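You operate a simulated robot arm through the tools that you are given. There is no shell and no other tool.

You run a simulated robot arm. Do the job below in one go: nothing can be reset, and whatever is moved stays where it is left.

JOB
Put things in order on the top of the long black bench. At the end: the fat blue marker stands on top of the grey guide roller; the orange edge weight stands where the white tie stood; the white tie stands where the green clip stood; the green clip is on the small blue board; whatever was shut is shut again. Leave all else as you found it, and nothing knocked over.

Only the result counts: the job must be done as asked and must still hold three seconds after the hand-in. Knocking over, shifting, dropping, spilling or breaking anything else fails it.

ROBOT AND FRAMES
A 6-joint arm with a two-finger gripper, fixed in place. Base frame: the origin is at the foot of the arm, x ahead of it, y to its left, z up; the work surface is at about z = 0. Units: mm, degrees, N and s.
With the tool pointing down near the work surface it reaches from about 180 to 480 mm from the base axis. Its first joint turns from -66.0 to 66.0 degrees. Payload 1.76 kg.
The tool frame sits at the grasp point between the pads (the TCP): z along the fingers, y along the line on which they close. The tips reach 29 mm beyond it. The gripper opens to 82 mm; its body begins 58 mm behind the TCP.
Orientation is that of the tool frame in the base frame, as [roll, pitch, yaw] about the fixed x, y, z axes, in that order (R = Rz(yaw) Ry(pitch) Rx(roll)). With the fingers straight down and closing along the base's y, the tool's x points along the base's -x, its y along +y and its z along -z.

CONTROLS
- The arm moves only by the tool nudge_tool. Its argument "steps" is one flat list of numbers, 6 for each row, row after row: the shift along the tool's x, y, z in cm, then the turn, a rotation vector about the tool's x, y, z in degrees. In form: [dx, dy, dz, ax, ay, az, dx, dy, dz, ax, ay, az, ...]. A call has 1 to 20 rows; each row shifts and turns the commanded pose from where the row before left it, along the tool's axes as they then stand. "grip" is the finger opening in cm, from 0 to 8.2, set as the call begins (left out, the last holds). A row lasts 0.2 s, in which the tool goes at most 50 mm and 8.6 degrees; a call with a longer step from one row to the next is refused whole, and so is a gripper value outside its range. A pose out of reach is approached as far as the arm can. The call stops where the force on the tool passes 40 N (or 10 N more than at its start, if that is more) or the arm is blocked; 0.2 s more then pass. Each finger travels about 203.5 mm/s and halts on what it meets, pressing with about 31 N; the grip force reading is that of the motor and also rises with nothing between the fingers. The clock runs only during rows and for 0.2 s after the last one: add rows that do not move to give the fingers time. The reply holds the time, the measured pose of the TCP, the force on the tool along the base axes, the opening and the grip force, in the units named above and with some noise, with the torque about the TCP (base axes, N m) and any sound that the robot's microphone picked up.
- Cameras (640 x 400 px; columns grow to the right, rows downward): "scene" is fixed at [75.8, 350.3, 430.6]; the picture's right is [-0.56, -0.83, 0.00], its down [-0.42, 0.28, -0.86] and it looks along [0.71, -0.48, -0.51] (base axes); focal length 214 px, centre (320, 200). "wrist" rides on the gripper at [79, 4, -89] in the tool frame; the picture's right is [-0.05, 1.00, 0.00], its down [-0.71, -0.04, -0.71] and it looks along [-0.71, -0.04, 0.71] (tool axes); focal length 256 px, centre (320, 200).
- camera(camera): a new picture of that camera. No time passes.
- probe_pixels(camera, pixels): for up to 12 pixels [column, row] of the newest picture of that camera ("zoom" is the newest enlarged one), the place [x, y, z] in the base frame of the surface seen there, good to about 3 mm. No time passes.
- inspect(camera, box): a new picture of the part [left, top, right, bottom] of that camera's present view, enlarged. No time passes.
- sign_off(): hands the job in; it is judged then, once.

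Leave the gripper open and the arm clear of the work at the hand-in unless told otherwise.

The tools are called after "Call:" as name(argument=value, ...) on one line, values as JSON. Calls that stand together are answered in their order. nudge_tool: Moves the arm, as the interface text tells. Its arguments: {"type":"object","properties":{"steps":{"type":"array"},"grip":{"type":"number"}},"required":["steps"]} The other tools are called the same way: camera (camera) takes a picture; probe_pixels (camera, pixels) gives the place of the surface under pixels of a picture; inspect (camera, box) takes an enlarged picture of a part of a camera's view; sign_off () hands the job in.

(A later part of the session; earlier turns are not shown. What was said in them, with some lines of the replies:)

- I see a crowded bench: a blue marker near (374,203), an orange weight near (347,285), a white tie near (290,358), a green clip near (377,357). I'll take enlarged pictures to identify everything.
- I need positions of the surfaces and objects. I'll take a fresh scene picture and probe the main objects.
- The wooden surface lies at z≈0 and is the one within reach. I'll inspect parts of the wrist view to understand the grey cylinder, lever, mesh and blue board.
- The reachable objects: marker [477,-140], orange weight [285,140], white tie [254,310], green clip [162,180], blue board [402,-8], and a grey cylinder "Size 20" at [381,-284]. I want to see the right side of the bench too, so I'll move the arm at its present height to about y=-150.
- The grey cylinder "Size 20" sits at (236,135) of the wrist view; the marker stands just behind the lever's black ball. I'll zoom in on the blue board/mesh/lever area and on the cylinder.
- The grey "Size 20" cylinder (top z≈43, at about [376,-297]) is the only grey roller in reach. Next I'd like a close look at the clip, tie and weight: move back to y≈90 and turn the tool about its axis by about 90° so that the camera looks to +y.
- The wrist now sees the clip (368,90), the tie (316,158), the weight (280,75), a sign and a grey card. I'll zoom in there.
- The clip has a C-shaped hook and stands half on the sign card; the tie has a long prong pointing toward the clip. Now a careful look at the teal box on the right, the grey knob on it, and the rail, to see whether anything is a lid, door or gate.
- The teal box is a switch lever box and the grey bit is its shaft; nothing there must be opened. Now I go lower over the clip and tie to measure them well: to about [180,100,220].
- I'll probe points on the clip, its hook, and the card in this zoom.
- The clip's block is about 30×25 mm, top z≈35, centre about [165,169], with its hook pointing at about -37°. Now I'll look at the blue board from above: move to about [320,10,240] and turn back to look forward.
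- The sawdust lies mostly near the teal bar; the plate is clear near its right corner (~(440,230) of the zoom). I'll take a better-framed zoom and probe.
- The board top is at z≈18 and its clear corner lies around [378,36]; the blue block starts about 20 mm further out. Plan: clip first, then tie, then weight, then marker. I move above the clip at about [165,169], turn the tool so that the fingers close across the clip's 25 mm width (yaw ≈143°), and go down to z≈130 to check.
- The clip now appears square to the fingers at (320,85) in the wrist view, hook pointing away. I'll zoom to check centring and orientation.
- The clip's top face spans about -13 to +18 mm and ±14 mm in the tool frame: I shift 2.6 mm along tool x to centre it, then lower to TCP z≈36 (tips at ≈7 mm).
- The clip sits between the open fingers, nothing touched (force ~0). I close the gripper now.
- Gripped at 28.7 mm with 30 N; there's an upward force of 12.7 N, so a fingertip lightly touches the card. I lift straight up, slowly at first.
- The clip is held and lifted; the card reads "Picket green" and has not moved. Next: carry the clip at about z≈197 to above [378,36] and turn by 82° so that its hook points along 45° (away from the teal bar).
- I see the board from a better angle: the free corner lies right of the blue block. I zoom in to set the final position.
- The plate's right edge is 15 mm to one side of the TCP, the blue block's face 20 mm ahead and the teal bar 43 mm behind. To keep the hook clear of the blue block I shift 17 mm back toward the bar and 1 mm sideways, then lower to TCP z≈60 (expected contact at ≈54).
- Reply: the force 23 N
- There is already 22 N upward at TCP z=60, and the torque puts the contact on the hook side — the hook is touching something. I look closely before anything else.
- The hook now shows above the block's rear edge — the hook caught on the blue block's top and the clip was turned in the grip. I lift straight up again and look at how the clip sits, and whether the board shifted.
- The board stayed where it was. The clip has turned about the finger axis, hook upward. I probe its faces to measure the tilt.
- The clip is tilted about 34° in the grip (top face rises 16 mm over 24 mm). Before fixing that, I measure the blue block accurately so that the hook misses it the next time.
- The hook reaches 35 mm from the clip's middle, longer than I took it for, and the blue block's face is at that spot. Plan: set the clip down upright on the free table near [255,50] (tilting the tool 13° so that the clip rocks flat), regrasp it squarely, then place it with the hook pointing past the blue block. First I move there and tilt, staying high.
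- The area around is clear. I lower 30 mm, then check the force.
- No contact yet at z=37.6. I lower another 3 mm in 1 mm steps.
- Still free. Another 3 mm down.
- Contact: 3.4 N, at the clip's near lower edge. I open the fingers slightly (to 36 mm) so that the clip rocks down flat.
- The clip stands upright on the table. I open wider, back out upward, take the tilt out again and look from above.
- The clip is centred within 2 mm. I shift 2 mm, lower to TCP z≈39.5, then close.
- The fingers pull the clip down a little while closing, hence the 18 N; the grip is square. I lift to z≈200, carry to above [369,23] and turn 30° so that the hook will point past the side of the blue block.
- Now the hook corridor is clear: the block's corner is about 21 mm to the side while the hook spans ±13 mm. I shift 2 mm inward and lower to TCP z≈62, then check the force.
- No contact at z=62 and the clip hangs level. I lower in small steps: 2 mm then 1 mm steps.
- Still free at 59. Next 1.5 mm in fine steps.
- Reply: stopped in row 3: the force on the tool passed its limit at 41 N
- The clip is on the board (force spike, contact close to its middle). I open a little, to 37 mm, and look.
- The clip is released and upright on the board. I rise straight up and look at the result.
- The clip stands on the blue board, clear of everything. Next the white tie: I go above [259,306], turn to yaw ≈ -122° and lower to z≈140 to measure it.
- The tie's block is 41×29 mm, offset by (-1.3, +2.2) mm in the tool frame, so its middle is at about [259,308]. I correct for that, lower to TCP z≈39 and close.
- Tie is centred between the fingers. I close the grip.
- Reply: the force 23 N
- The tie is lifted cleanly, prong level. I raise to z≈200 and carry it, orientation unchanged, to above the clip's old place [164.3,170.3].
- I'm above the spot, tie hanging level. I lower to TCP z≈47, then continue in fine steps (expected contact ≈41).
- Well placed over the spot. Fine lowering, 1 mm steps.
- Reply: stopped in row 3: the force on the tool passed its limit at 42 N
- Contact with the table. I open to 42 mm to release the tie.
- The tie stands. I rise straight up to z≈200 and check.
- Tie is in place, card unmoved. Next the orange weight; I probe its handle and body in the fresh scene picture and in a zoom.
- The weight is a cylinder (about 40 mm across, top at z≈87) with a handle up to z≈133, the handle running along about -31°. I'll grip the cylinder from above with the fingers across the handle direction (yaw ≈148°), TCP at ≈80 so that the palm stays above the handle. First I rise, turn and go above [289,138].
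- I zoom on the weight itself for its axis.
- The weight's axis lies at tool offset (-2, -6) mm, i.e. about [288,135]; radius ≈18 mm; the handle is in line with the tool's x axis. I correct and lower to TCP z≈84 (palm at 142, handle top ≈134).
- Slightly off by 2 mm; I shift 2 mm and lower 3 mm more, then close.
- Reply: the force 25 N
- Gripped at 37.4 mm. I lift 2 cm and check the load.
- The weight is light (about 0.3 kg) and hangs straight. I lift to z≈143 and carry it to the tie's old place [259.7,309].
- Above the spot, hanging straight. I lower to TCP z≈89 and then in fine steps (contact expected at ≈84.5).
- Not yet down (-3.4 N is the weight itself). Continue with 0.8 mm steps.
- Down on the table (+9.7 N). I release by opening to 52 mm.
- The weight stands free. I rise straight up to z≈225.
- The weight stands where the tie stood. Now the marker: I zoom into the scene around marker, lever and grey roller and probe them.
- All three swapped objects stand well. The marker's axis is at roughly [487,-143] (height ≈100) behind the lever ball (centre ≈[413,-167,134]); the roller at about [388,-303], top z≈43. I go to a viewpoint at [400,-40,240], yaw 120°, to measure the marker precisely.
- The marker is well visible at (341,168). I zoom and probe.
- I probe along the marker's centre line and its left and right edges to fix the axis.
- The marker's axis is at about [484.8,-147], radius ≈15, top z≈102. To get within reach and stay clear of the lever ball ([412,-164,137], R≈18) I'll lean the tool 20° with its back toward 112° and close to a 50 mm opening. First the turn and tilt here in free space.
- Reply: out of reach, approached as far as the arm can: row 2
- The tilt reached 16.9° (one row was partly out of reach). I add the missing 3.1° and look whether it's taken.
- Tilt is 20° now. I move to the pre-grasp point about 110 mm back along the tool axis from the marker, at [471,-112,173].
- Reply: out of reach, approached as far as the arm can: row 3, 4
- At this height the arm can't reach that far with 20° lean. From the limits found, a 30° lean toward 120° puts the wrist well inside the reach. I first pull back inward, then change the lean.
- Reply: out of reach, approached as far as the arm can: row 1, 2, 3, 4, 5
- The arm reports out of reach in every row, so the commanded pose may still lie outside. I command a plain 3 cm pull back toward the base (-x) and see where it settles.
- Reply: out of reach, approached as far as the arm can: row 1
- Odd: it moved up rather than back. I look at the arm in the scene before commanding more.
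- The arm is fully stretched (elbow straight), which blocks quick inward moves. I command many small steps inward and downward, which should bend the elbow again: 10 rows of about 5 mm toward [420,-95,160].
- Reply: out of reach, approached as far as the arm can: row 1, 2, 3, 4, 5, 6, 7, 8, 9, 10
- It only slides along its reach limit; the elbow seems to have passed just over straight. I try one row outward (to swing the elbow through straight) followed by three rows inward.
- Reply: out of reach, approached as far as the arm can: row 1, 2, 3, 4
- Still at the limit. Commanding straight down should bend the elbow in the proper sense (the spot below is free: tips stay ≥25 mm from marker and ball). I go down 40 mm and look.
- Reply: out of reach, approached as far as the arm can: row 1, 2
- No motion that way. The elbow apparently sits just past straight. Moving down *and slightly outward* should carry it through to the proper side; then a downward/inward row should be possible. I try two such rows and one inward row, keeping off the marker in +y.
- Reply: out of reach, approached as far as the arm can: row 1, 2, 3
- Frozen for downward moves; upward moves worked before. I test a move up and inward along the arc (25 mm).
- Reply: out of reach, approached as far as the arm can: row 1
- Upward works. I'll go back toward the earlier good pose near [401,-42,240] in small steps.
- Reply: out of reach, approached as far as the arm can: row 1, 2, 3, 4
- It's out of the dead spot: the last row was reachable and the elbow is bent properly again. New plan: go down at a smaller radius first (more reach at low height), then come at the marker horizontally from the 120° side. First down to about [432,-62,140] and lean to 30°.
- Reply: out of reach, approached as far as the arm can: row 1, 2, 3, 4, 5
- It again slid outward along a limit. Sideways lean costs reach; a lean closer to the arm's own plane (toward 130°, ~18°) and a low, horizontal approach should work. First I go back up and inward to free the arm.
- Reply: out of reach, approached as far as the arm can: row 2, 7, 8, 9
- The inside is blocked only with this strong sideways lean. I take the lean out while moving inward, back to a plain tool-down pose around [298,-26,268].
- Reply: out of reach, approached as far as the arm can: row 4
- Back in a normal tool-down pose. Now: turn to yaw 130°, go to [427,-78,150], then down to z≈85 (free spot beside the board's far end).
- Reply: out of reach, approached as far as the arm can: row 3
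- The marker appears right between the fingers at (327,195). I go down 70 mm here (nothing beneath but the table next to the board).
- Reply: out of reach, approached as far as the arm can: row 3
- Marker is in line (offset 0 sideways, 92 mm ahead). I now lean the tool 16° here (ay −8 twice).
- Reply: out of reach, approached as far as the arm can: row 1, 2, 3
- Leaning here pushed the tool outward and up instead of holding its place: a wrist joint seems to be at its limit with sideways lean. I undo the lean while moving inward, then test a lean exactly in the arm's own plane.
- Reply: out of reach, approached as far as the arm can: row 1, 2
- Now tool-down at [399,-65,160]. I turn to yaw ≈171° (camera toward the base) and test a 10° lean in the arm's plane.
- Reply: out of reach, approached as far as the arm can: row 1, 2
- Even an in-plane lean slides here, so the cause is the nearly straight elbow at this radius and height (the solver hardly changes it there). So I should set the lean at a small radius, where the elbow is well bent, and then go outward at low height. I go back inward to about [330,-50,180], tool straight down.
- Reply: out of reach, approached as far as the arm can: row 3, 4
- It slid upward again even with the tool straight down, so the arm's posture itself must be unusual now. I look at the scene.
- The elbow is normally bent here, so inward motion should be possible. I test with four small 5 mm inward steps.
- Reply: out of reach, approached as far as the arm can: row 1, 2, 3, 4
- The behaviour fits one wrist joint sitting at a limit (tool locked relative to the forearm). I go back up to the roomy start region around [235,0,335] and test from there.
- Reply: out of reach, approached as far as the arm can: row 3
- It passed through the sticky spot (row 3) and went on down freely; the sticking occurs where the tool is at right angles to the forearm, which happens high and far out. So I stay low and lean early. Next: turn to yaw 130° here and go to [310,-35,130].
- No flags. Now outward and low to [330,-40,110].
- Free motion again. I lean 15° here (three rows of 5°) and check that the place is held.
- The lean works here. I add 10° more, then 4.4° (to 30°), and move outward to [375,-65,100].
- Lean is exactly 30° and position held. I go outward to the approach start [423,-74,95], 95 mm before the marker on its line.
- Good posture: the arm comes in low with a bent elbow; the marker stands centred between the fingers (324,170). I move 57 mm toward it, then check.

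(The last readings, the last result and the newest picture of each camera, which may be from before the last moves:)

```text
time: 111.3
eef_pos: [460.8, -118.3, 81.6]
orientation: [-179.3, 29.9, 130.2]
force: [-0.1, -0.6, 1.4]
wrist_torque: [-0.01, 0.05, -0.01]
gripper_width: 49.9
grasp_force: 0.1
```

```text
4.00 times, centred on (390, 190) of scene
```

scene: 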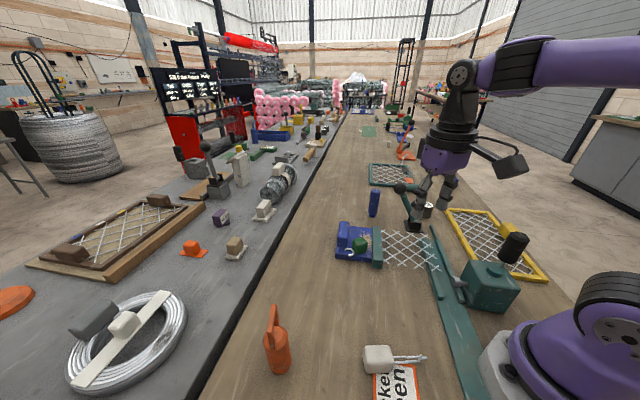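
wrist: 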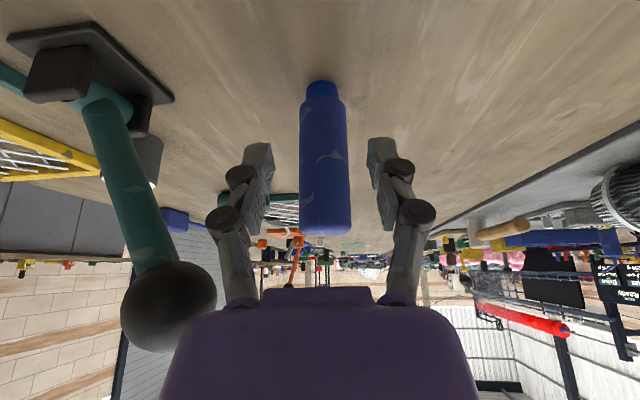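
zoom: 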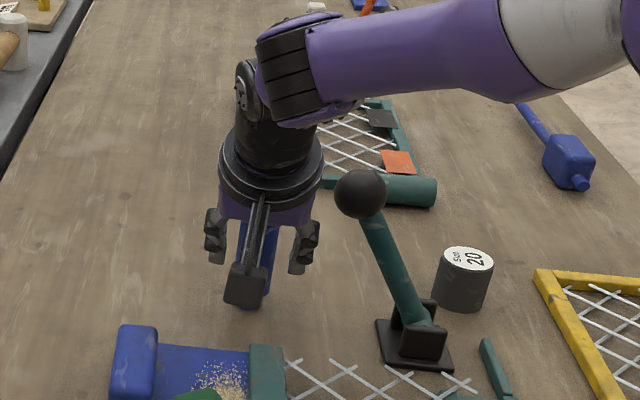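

Still centred (marker at columns 300–348); the lever ball is about 20 mm clear of the left finger. I go the remaining 37 mm, down to TCP z≈75.

Call:
nudge_tool(steps=[-0.97, 0.03, 0.813, 0, 0, 0, -0.97, 0.03, 0.813, 0, 0, 0, -0.97, 0, 0.813, 0, 0, 0, 0, 0, 0, 0, 0, 0])

Call:
camera(camera="wrist")

Call:
inspect(camera="scene", box=[340, 140, 440, 240])

```text
time: 112.3
eef_pos: [485.7, -147.1, 75.7]
orientation: [-179.3, 29.8, 130.3]
force: [-0.6, -0.1, -0.3]
wrist_torque: [0.02, 0.0, 0.0]
gripper_width: 50.0
grasp_force: 0.1
```

```text
taken
```

wrist: 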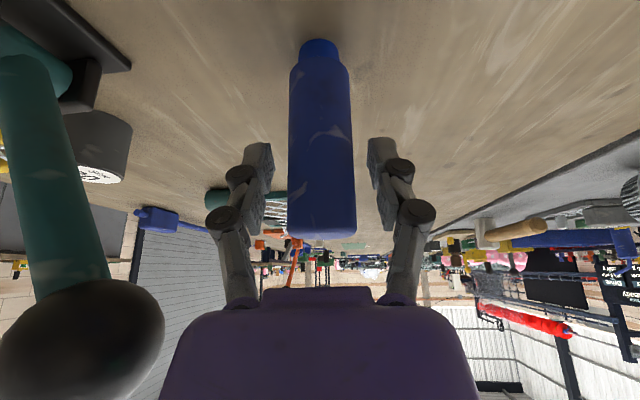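

```text
4.00 times, centred on (390, 190) of scene
```

zoom: 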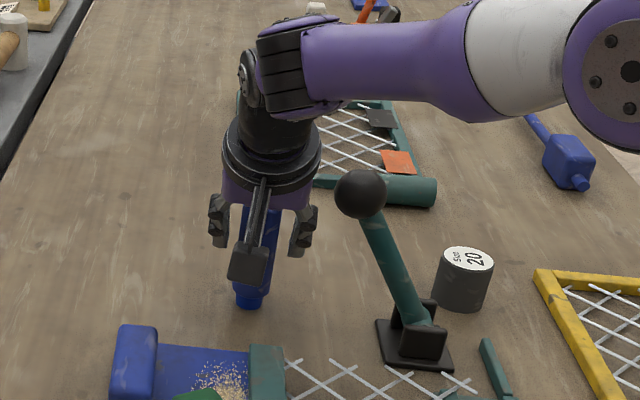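

At the marker, no contact, marker centred between pads. I close the gripper.

Call:
nudge_tool(steps=[0, 0, 0, 0, 0, 0, 0, 0, 0, 0, 0, 0, 0, 0, 0, 0, 0, 0], grip=1.5)

Call:
camera(camera="wrist")

Call:
inspect(camera="scene", box=[340, 160, 420, 230])

```text
time: 113.1
eef_pos: [485.5, -147.3, 77.0]
orientation: [-179.4, 30.0, 130.3]
force: [-0.4, -0.3, 9.2]
wrist_torque: [-0.03, -0.09, -0.03]
gripper_width: 30.0
grasp_force: 31.1
```

```text
taken
```

wrist: 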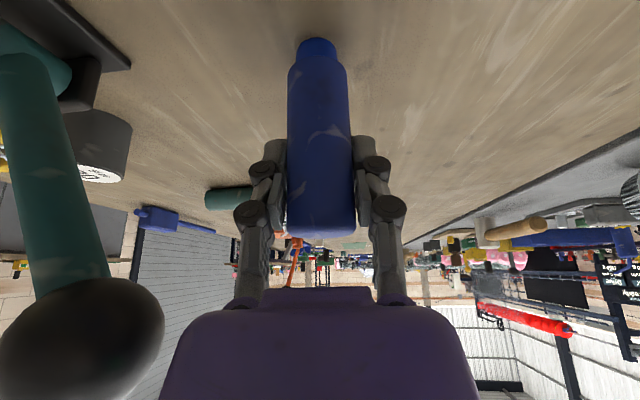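

```text
5.71 times, centred on (380, 195) of scene
```

zoom: 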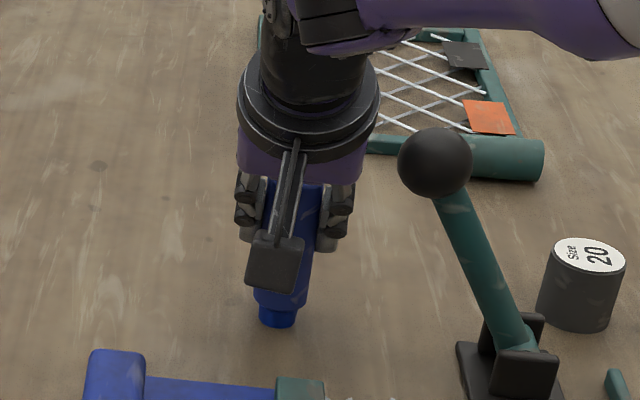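

Held at 30 mm. I lift 15 mm, then draw back along the approach line while rising.

Call:
nudge_tool(steps=[-0.25, 0, -0.433, 0, 0, 0, -0.5, 0, -0.866, 0, 0, 0, 1.54, 0, -2.33, 0, 0, 0, 1.54, 0, -2.33, 0, 0, 0, 0, 0, 0, 0, 0, 0])

Call:
camera(camera="wrist")

Call:
inspect(camera="scene", box=[330, 120, 450, 240])

```text
time: 114.3
eef_pos: [452.5, -107.0, 116.1]
orientation: [-179.3, 29.9, 130.3]
force: [-0.2, 0.5, -0.3]
wrist_torque: [0.01, 0.01, 0.01]
gripper_width: 30.1
grasp_force: 31.0
```

```text
taken
```

wrist: 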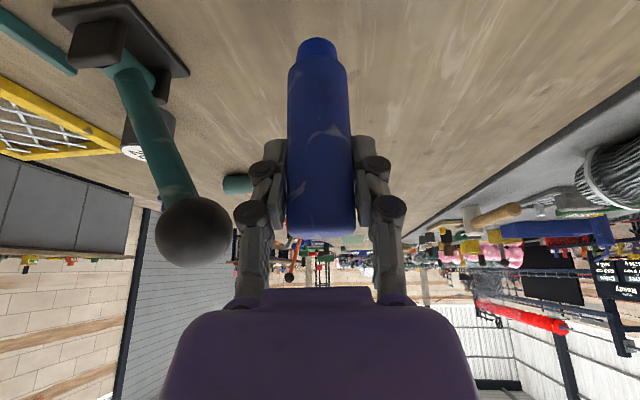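

```text
3.33 times, centred on (390, 180) of scene
```

zoom: 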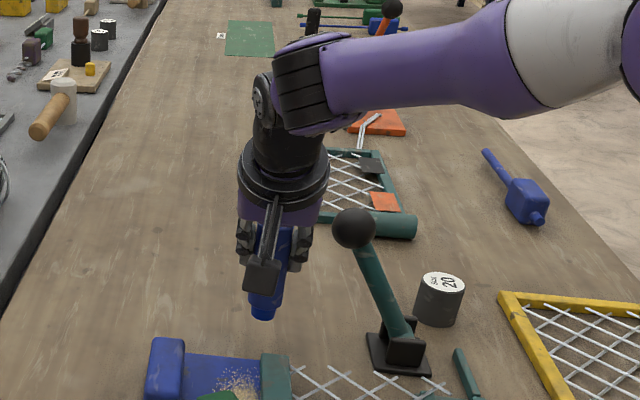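

The marker is held firmly and upright. I carry it inward and up to about [350,-90,150], over the mesh.

Call:
nudge_tool(steps=[1.29, -1.68, -1.73, 0, 0, 0, 1.29, -1.68, -1.73, 0, 0, 0, 1.29, -1.68, -1.73, 0, 0, 0, 1.29, -1.68, -1.73, 0, 0, 0, 0, 0, 0, 0, 0, 0])

Call:
camera(camera="scene")

```text
time: 115.5
eef_pos: [350.2, -91.1, 151.0]
orientation: [-179.2, 29.9, 130.3]
force: [0.0, -0.5, -0.3]
wrist_torque: [0.0, -0.03, 0.0]
gripper_width: 30.0
grasp_force: 30.9
```

```text
taken
```

scene: 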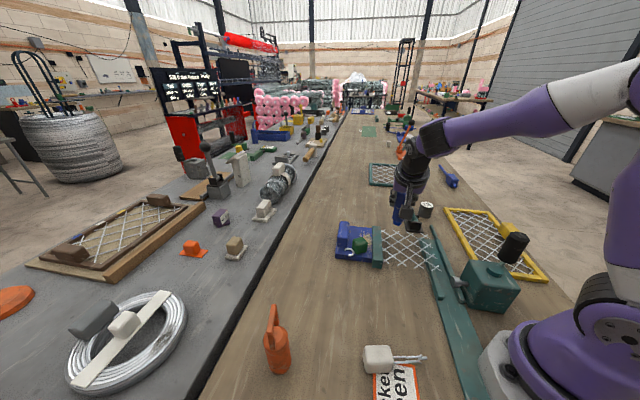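

No flags. I carry on around the inner side of the lever: to about [285,-170,155].

Call:
nudge_tool(steps=[-0.445, -2.52, 0.14, 0, 0, 0, -0.445, -2.52, 0.14, 0, 0, 0, -0.445, -2.52, 0.14, 0, 0, 0, -0.445, -2.52, 0.14, 0, 0, 0, 0, 0, 0, 0, 0, 0])

Call:
camera(camera="scene")

Call:
camera(camera="wrist")

```text
time: 116.7
eef_pos: [285.8, -170.2, 155.5]
orientation: [-179.3, 29.8, 130.2]
force: [-0.7, -0.7, -0.5]
wrist_torque: [-0.01, 0.01, -0.04]
gripper_width: 29.9
grasp_force: 31.2
```

```text
taken
```

scene: 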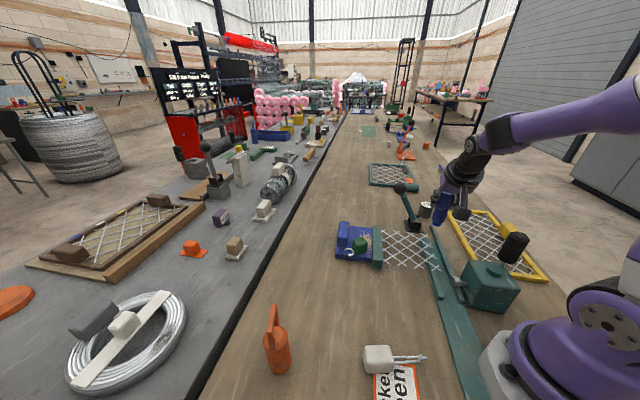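

```text
taken
```

wrist: 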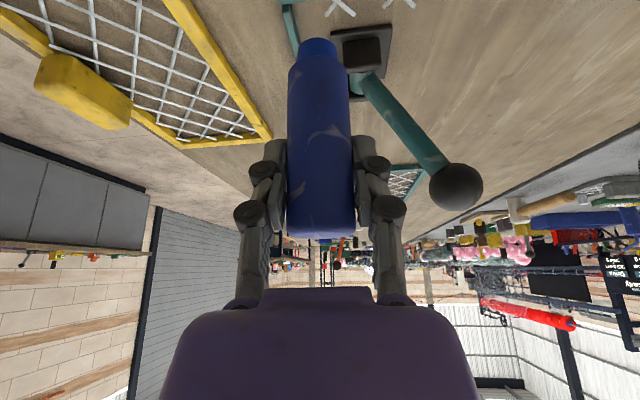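

All clear. I move on to [277,-272,155] and turn the lean to 140° so that I can see the roller beside the marker.

Call:
nudge_tool(steps=[-1.56, -1.82, 0.9, 0, 0, 0, -1.56, -1.82, 0.9, 0, 0, 0, -1.56, -1.82, 0.9, 0, 0, 0, -1.56, -1.82, 0.9, 0, 0, 0, 0, 0, 0, -2.5, 0, -4.33, 0, 0, 0, -2.5, 0, -4.33, 0, 0, 0, 0, 0, 0])

Call:
camera(camera="wrist")

Call:
inspect(camera="wrist", box=[330, 60, 450, 180])

```text
time: 118.3
eef_pos: [277.2, -272.3, 157.8]
orientation: [-179.3, 29.7, 140.4]
force: [0.1, 0.2, -0.4]
wrist_torque: [0.01, -0.02, 0.01]
gripper_width: 30.2
grasp_force: 30.6
```

```text
taken
```

wrist: 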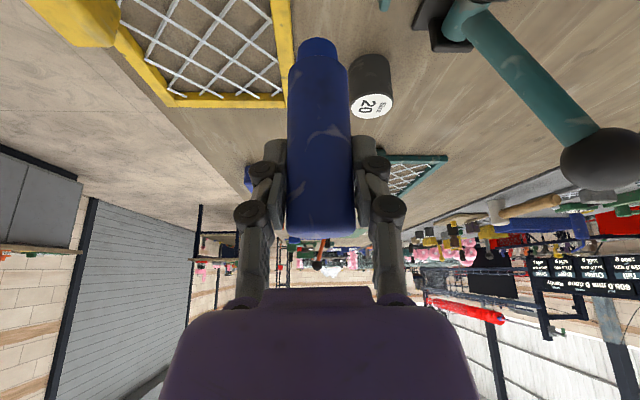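

```text
3.33 times, centred on (390, 120) of wrist
```

zoom: 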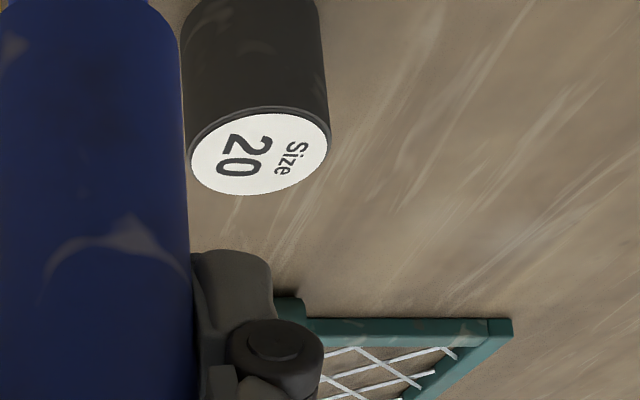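

The roller's top label is fully visible at (371,105). I probe the label's rim and centre.

Call:
probe_pixels(camera="zoom", pixels=[[258, 153], [200, 150], [318, 150], [258, 118], [255, 188], [225, 175], [300, 172], [285, 120], [230, 128], [255, 90], [250, 40], [310, 60]])

```text
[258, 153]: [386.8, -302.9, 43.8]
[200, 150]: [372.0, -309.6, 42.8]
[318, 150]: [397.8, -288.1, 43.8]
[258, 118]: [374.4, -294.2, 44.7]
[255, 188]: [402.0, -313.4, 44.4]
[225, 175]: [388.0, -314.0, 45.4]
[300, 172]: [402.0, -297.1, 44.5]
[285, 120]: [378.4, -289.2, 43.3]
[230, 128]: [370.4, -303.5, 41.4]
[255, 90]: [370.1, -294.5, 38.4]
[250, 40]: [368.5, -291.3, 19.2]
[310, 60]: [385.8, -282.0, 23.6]
```

Roller top: centre about [387,-302.5], z≈44, radius ≈21. I probe the held marker to know exactly where its axis and foot are relative to the TCP.

Call:
probe_pixels(camera="wrist", pixels=[[320, 80], [320, 120], [320, 160], [320, 200], [320, 225], [293, 130], [347, 130], [318, 45], [318, 55], [300, 200], [345, 200], [318, 41]])

Call:
inspect(camera="scene", box=[400, 140, 520, 240])

```text
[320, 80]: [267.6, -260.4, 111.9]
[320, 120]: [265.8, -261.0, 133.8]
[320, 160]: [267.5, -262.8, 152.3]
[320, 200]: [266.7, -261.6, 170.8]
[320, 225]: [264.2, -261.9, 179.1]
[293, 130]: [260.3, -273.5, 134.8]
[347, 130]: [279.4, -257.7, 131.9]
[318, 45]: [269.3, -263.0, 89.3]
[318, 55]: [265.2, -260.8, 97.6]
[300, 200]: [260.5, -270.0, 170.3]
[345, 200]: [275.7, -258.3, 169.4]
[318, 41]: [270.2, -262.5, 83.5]
```

```text
4.00 times, centred on (460, 190) of scene
```

zoom: 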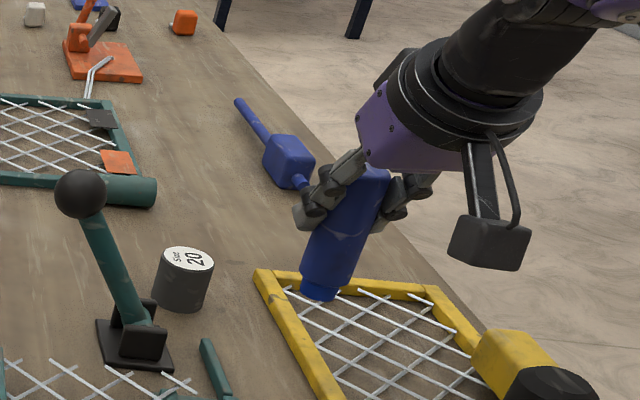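

The marker hangs truly vertical and its axis coincides with the TCP (within 1 mm); its foot is at TCP −76.5 mm. I move over the roller at [386.8,-302.8] with the foot ≈20 mm above the label (TCP z≈140).

Call:
nudge_tool(steps=[-1.626, 0.928, 1.342, 0, 0, 0, -1.626, 0.928, 1.342, 0, 0, 0, -1.626, 0.928, 1.342, 0, 0, 0, -1.626, 0.928, 1.342, 0, 0, 0, -1.626, 0.928, 1.342, 0, 0, 0, 0, 0, 0, 0, 0, 0])

Call:
camera(camera="wrist")

Call:
inspect(camera="scene", box=[380, 150, 480, 230])

```text
time: 119.7
eef_pos: [386.4, -302.2, 137.9]
orientation: [-179.4, 29.8, 140.3]
force: [-0.1, 0.5, -1.3]
wrist_torque: [-0.01, 0.01, 0.02]
gripper_width: 30.3
grasp_force: 31.4
```

```text
taken
```

wrist: 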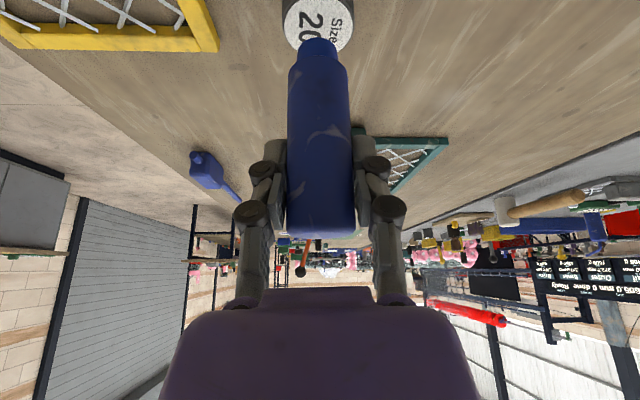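

```text
5.00 times, centred on (430, 190) of scene
```

zoom: 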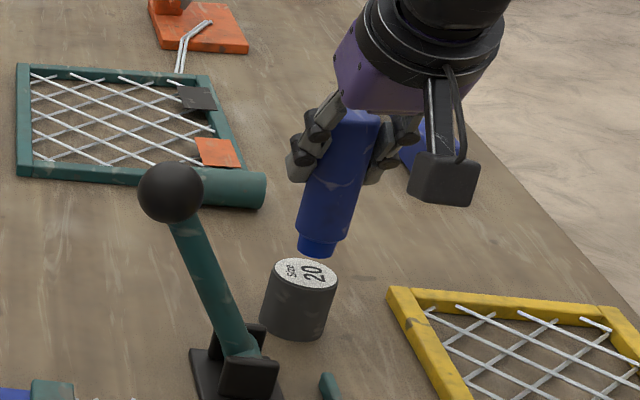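

Looks aligned. I zoom tighter in the scene view to check foot versus label.

Call:
inspect(camera="scene", box=[410, 185, 446, 215])

Call:
inspect(camera="wrist", box=[260, 0, 380, 80])

```text
13.33 times, centred on (428, 200) of scene
```

zoom: 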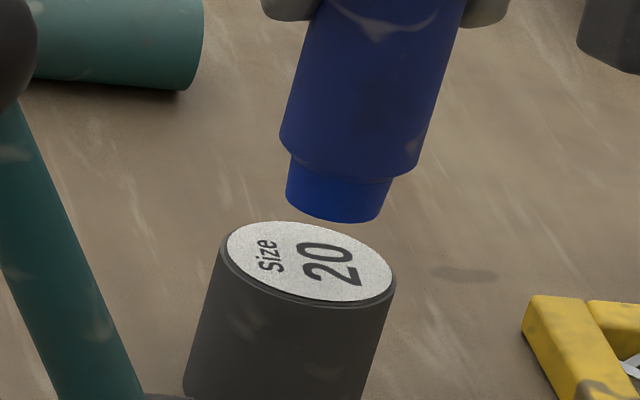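

```text
5.00 times, centred on (320, 40) of wrist
```

zoom: 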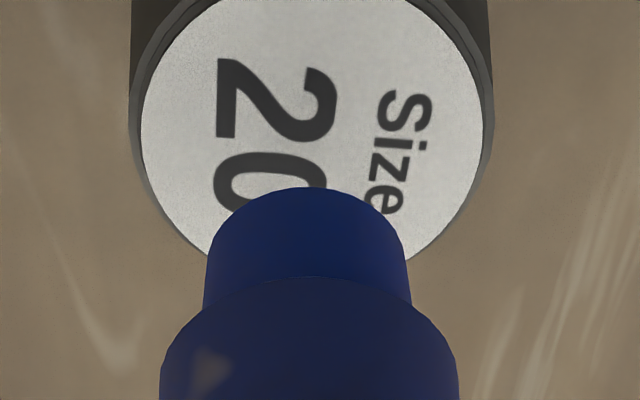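

Alignment is within about 1.5 mm in both views. I lower 13 mm straight down, then continue in fine steps.

Call:
nudge_tool(steps=[0.322, 0, 0.565, 0, 0, 0, 0.322, 0, 0.565, 0, 0, 0, 0, 0, 0, 0, 0, 0])

Call:
inspect(camera="scene", box=[410, 185, 446, 215])

```text
time: 120.5
eef_pos: [385.6, -302.7, 126.1]
orientation: [-179.4, 29.8, 140.3]
force: [0.1, -0.5, 0.1]
wrist_torque: [-0.04, -0.01, 0.04]
gripper_width: 30.4
grasp_force: 31.0
```

```text
13.33 times, centred on (428, 200) of scene
```

zoom: 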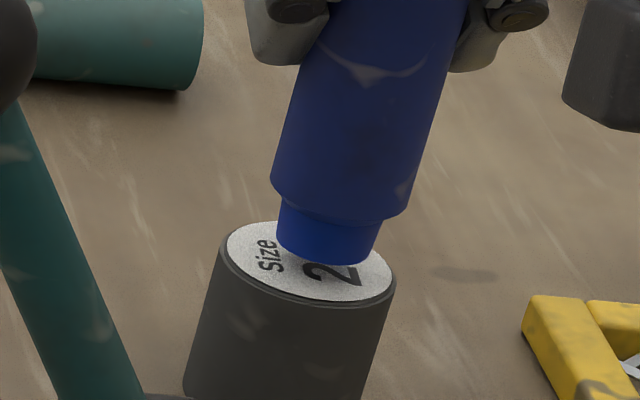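

Centred well. 2.5 mm more in fine steps.

Call:
nudge_tool(steps=[0.05, 0, 0.087, 0, 0, 0, 0.04, 0, 0.0695, 0, 0, 0, 0.04, 0, 0.0695, 0, 0, 0, 0, 0, 0, 0, 0, 0])

```text
time: 121.5
eef_pos: [386.1, -302.7, 122.8]
orientation: [-179.4, 29.8, 140.3]
force: [0.4, 0.1, -0.7]
wrist_torque: [0.0, 0.0, 0.01]
gripper_width: 30.1
grasp_force: 30.9
```

Call:
nudge_tool(steps=[0.03, 0, 0.052, 0, 0, 0, 0.03, 0, 0.052, 0, 0, 0, 0, 0, 0, 0, 0, 0])

```text
time: 122.3
eef_pos: [385.1, -303.1, 123.4]
orientation: [-179.4, 29.8, 140.4]
force: [0.7, -0.2, -0.2]
wrist_torque: [0.0, -0.01, 0.0]
gripper_width: 30.1
grasp_force: 31.1
```

Still no contact. Two more 0.6 mm steps.

Call:
nudge_tool(steps=[0.03, 0, 0.052, 0, 0, 0, 0.03, 0, 0.052, 0, 0, 0, 0, 0, 0, 0, 0, 0])

Call:
inspect(camera="scene", box=[410, 185, 446, 215])

```text
time: 123.1
eef_pos: [384.6, -303.0, 120.9]
orientation: [-179.4, 29.8, 140.3]
force: [-0.4, -0.5, -0.7]
wrist_torque: [0.04, 0.0, -0.01]
gripper_width: 30.0
grasp_force: 31.0
```

```text
13.33 times, centred on (428, 200) of scene
```

zoom: 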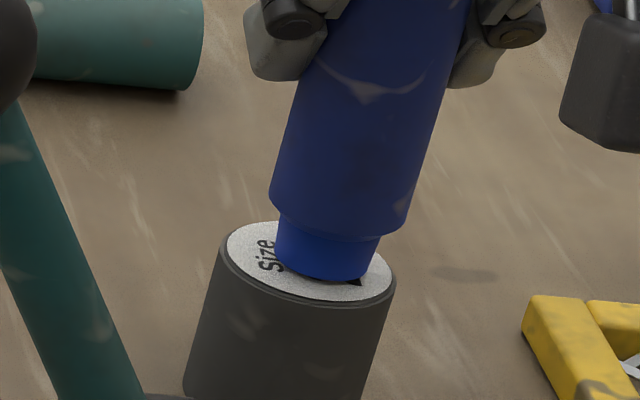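

Almost down. One more 0.5 mm step at a time.

Call:
nudge_tool(steps=[0.025, 0, 0.0434, 0, 0, 0, 0, 0, 0, 0, 0, 0])

```text
time: 123.7
eef_pos: [385.7, -302.9, 121.3]
orientation: [-179.4, 29.8, 140.3]
force: [-0.9, 0.2, -0.8]
wrist_torque: [0.01, -0.01, -0.03]
gripper_width: 29.9
grasp_force: 31.3
```

Call:
nudge_tool(steps=[0.025, 0, 0.0434, 0, 0, 0, 0, 0, 0, 0, 0, 0])

```text
time: 124.3
eef_pos: [385.9, -303.0, 119.2]
orientation: [-179.4, 29.8, 140.2]
force: [0.2, -0.1, -0.6]
wrist_torque: [-0.02, -0.01, -0.02]
gripper_width: 29.9
grasp_force: 31.2
```

Call:
nudge_tool(steps=[0.025, 0, 0.0434, 0, 0, 0, 0, 0, 0, 0, 0, 0])

Call:
inspect(camera="scene", box=[410, 185, 446, 215])

```text
time: 124.9
eef_pos: [385.8, -302.2, 119.6]
orientation: [-179.5, 29.8, 140.2]
force: [0.1, 0.7, -0.1]
wrist_torque: [0.03, 0.01, 0.0]
gripper_width: 29.9
grasp_force: 30.9
```

```text
13.33 times, centred on (428, 200) of scene
```

zoom: 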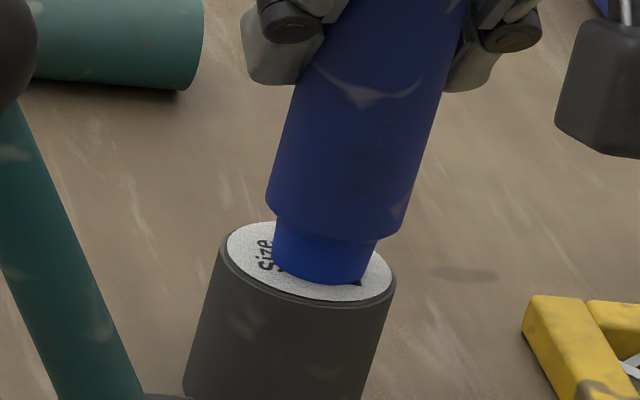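

Continue, 0.5 mm steps, watching the force.

Call:
nudge_tool(steps=[0.025, 0, 0.0434, 0, 0, 0, 0, 0, 0, 0, 0, 0])

```text
time: 125.5
eef_pos: [385.3, -302.6, 118.9]
orientation: [-179.5, 29.8, 140.3]
force: [0.0, 0.8, 0.3]
wrist_torque: [0.03, -0.03, -0.04]
gripper_width: 29.8
grasp_force: 31.5
```

Call:
nudge_tool(steps=[0.025, 0, 0.0434, 0, 0, 0, 0, 0, 0, 0, 0, 0])

```text
time: 126.1
eef_pos: [386.4, -302.1, 119.9]
orientation: [-179.3, 29.8, 140.3]
force: [-0.9, -0.8, 2.8]
wrist_torque: [-0.12, 0.11, -0.06]
gripper_width: 29.7
grasp_force: 30.6
```

Light contact (2.8 N). The marker stands on the roller. I open the fingers to 50 mm.

Call:
nudge_tool(steps=[0, 0, 0, 0, 0, 0, 0, 0, 0, 0, 0, 0, 0, 0, 0, 0, 0, 0], grip=5.0)

Call:
inspect(camera="scene", box=[395, 160, 455, 220])

Call:
camera(camera="wrist")

```text
time: 126.9
eef_pos: [385.9, -303.6, 120.0]
orientation: [-179.4, 29.8, 140.4]
force: [0.2, -0.5, -0.3]
wrist_torque: [0.02, 0.02, 0.0]
gripper_width: 50.0
grasp_force: 0.0
```

```text
6.67 times, centred on (425, 190) of scene
```

zoom: 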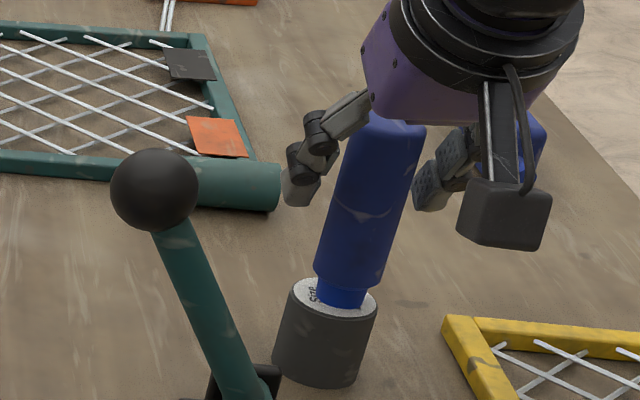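

```text
taken
```

wrist: 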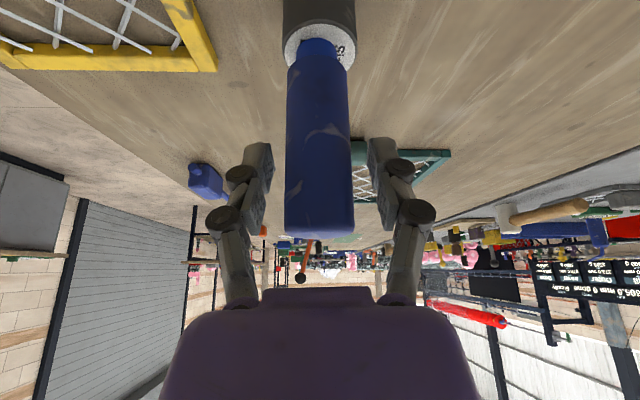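

The marker stands on the roller by itself. I withdraw the fingers horizontally, straight back along the lean direction, slowly at first.

Call:
nudge_tool(steps=[0.43, 0, -0.245, 0, 0, 0, 0.43, 0, -0.245, 0, 0, 0, 0.87, 0, -0.496, 0, 0, 0, 1.3, 0, -0.744, 0, 0, 0, 1.737, 0, -0.991, 0, 0, 0, 1.737, 0, -0.991, 0, 0, 0, 1.737, 0, -0.991, 0, 0, 0, 0, 0, 0, 0, 0, 0])

Call:
camera(camera="wrist")

Call:
camera(camera="scene")

Call:
inspect(camera="scene", box=[380, 150, 480, 240])

```text
time: 128.7
eef_pos: [313.5, -241.1, 119.0]
orientation: [-179.4, 29.8, 140.3]
force: [0.4, -0.1, 0.3]
wrist_torque: [0.03, -0.03, 0.01]
gripper_width: 50.1
grasp_force: 0.1
```

```text
taken
```

wrist: 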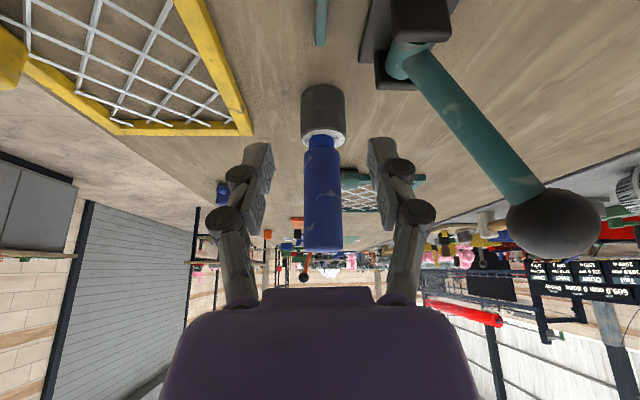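

```text
taken
```

scene: 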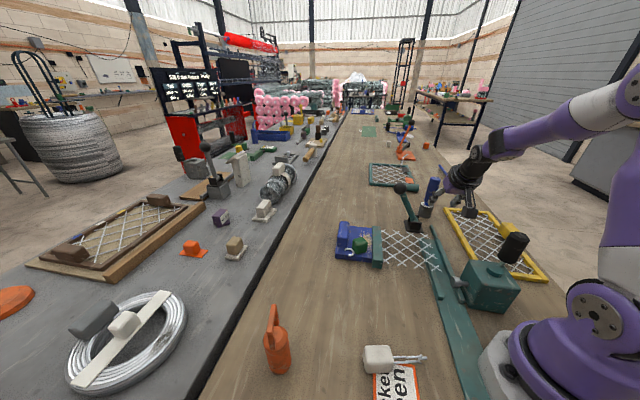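

```text
4.44 times, centred on (430, 195) of scene
```

zoom: 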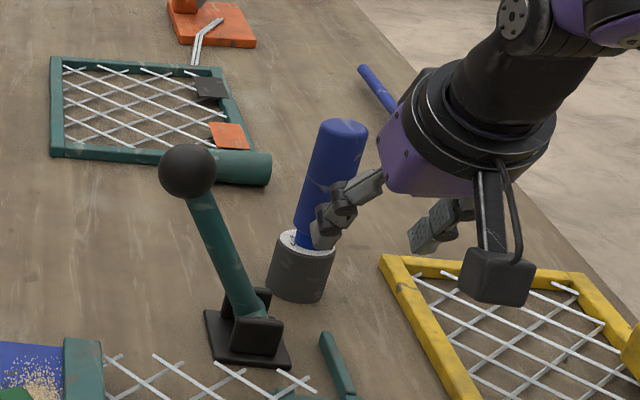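

The marker stands on the roller. Now I rise, take the lean out, and look over everything.

Call:
nudge_tool(steps=[0.17, 0, -2.4, 0, 0, 0, 0.17, 0, -2.4, 0, 0, 0, 0.17, 0, -2.4, 0, 0, 0, 0, 0, 0, 0, 6.0, 0, 0, 0, 0, 0, 6.0, 0, 0, 0, 0, 0, 6.0, 0, 0, 0, 0, 0, 6.0, 0, 0, 0, 0, 0, 5.8, 0, 0, 0, -2.5, 0, 0, 0, 0, 0, -2.5, 0, 0, 0, 0, 0, 0, 0, 0, 0])

Call:
camera(camera="wrist")

Call:
camera(camera="scene")

```text
time: 131.1
eef_pos: [281.7, -214.5, 229.8]
orientation: [-179.5, 0.0, 140.0]
force: [-0.2, 0.1, 0.4]
wrist_torque: [-0.04, -0.04, -0.02]
gripper_width: 50.1
grasp_force: 0.0
```

```text
taken
```

wrist: 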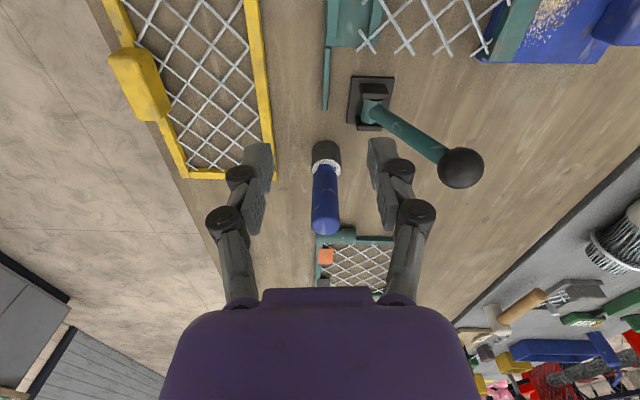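

```text
taken
```

scene: 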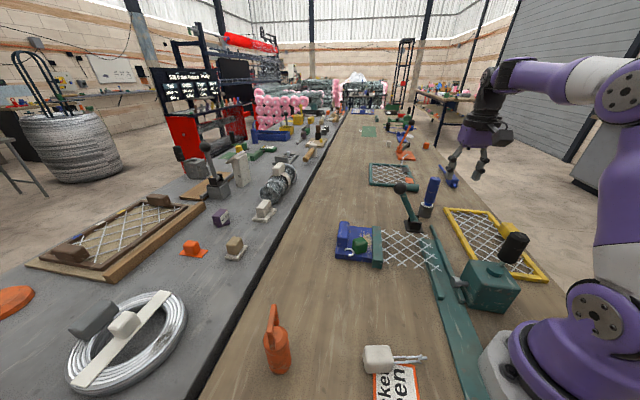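

I check the marker on the roller closely, the swapped objects, and the rest against the first picture.

Call:
inspect(camera="scene", box=[395, 165, 465, 235])

Call:
inspect(camera="wrist", box=[270, 120, 380, 250])

Call:
inspect(camera="scene", box=[320, 140, 560, 290])

Call:
inspect(camera="scene", box=[240, 220, 440, 400])

```text
5.71 times, centred on (430, 200) of scene
```

zoom: 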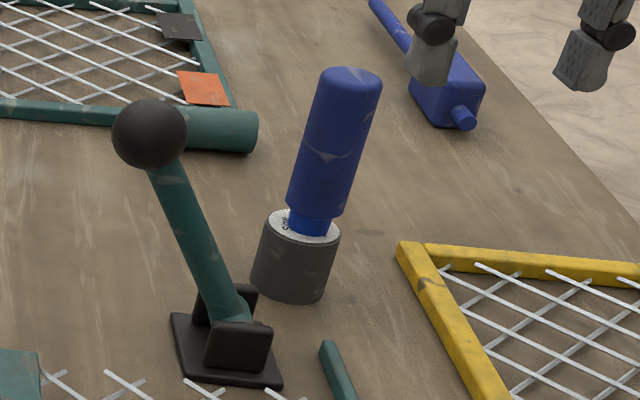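

```text
3.08 times, centred on (325, 185) of wrist
```

zoom: 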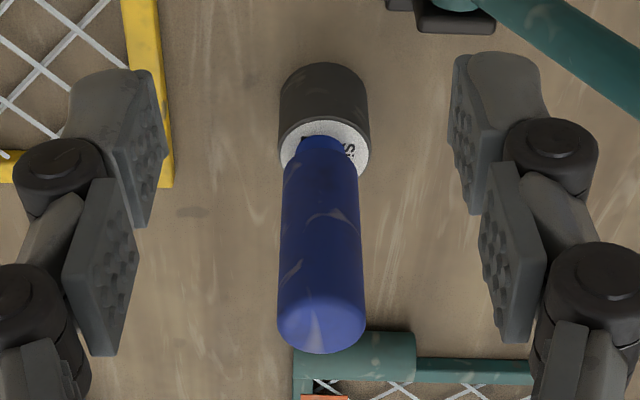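

```text
2.67 times, centred on (440, 215) of scene
```

zoom: 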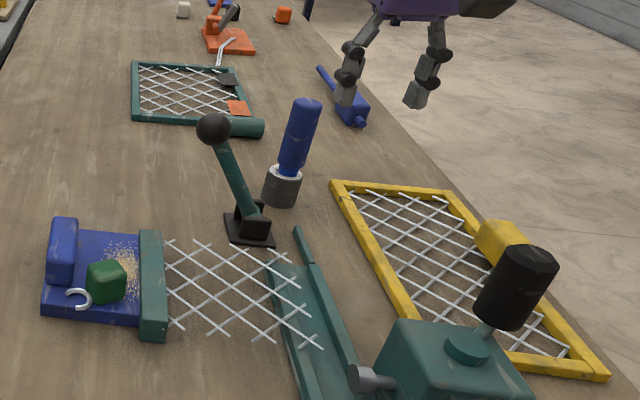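

```text
2.22 times, centred on (340, 310) of scene
```

zoom: 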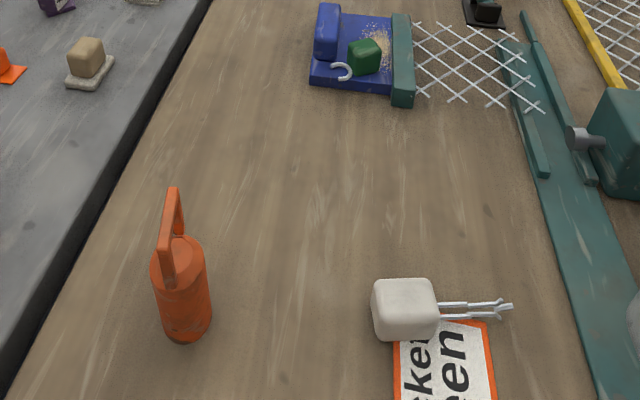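

All four objects are where they should be; lever, mesh, cards, board and frames look as in the first pictures, and nothing had been opened. I open the gripper fully and withdraw the arm upward to near its start pose.

Call:
nudge_tool(steps=[0, 0, -2.5, 0, 0, 0, 0, 0, -2.5, 0, 0, 0, 0, 0, -2.5, 0, 0, 0, 0, 0, -2.5, 0, 0, 0, 3.03, 2.57, 0, 0, 0, 0, 3.03, 2.57, 0, 0, 0, 0, 3.03, 2.57, 0, 0, 0, 0, 3.03, 2.57, 0, 0, 0, 0, 3.03, 2.57, 0, 0, 0, 0, 3.03, 2.57, 0, 0, 0, 0, 3.03, 2.57, 0, 0, 0, 0, 0, 0, 0, 0, 0, 0], grip=8.2)

Call:
camera(camera="scene")

Call:
camera(camera="wrist")

```text
time: 133.7
eef_pos: [241.2, 60.7, 317.5]
orientation: [-179.4, 0.0, 139.9]
force: [-0.5, -0.2, 0.0]
wrist_torque: [0.01, 0.01, 0.04]
gripper_width: 82.0
grasp_force: 0.1
out of reach, approached as far as the arm can: row 1
```

```text
taken
```

scene: 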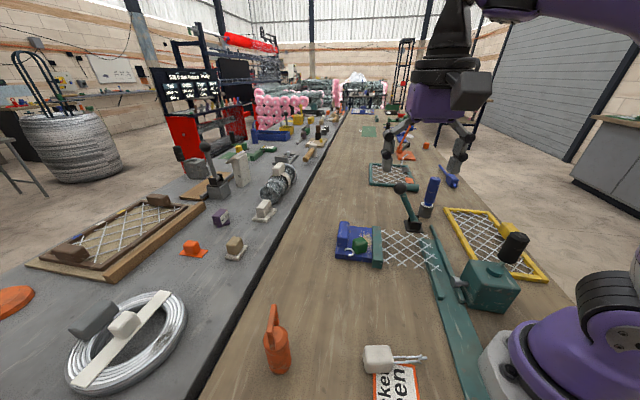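

```text
taken
```

wrist: 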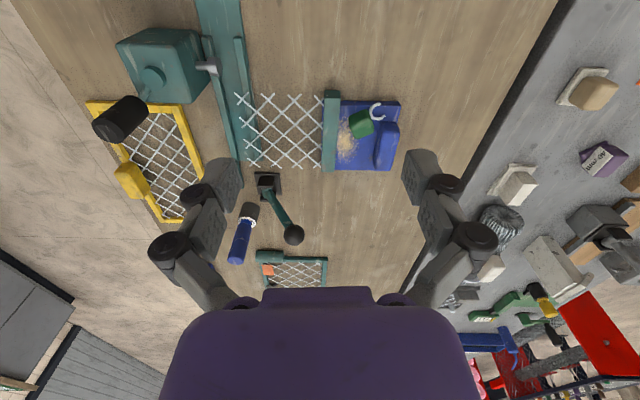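

Arm is clear and the gripper open. A last check of positions: I probe the weight, tie, clip and marker.

Call:
probe_pixels(camera="scene", pixels=[[278, 345], [278, 365], [380, 352], [380, 362], [361, 243], [432, 185], [430, 200], [427, 205], [405, 188], [342, 235], [395, 385], [377, 248]])

Call:
inspect(camera="scene", box=[325, 175, 445, 275])

```text
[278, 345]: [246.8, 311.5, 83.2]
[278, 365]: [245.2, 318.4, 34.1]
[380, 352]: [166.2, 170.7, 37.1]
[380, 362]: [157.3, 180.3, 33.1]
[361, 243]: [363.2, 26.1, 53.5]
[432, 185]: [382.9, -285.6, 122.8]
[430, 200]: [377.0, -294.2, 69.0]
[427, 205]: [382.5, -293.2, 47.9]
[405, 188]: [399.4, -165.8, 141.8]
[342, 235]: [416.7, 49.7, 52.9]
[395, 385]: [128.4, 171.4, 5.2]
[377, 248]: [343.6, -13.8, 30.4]
```

```text
4.00 times, centred on (385, 225) of scene
```

zoom: 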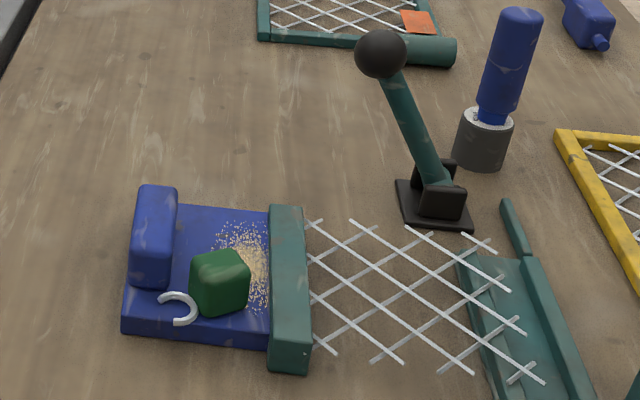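

The board, bar, mesh, lever and roller sit at the same pixels as in the first zoom. The clip is on the board, the tie at [164,170], the weight at about [259,309], and the marker upright on the roller. Nothing was opened, the gripper is open and the arm is clear, so I hand the job in.

Call:
sign_off()

```text
The job is handed in.
```

I handed the job in with all four objects placed and standing, and the arm clear with the gripper open. I have no verdict back yet.

| Object | Where it stands now |
|---|---|
| Fat blue marker | Upright on top of the grey "Size 20" cylinder, which I took to be the guide roller |
| Orange edge weight | The white tie's old place, about [259, 309] |
| White tie | The green clip's old place, about [164, 170], partly on the "Picket green" card as the clip was |
| Green clip | On the small blue board, in the corner clear of the blue block and mostly clear of the sawdust |

- **Clip's first attempt:** its hook caught on the blue block and the clip turned in the grip. I set it down on free table, regrasped it and placed it again. The board had not moved.
- **Things that were shut:** I found nothing that had to be opened, so nothing was left to shut.
- **The rest:** the lever, mesh, board, cards and frames look the same as in the first pictures.
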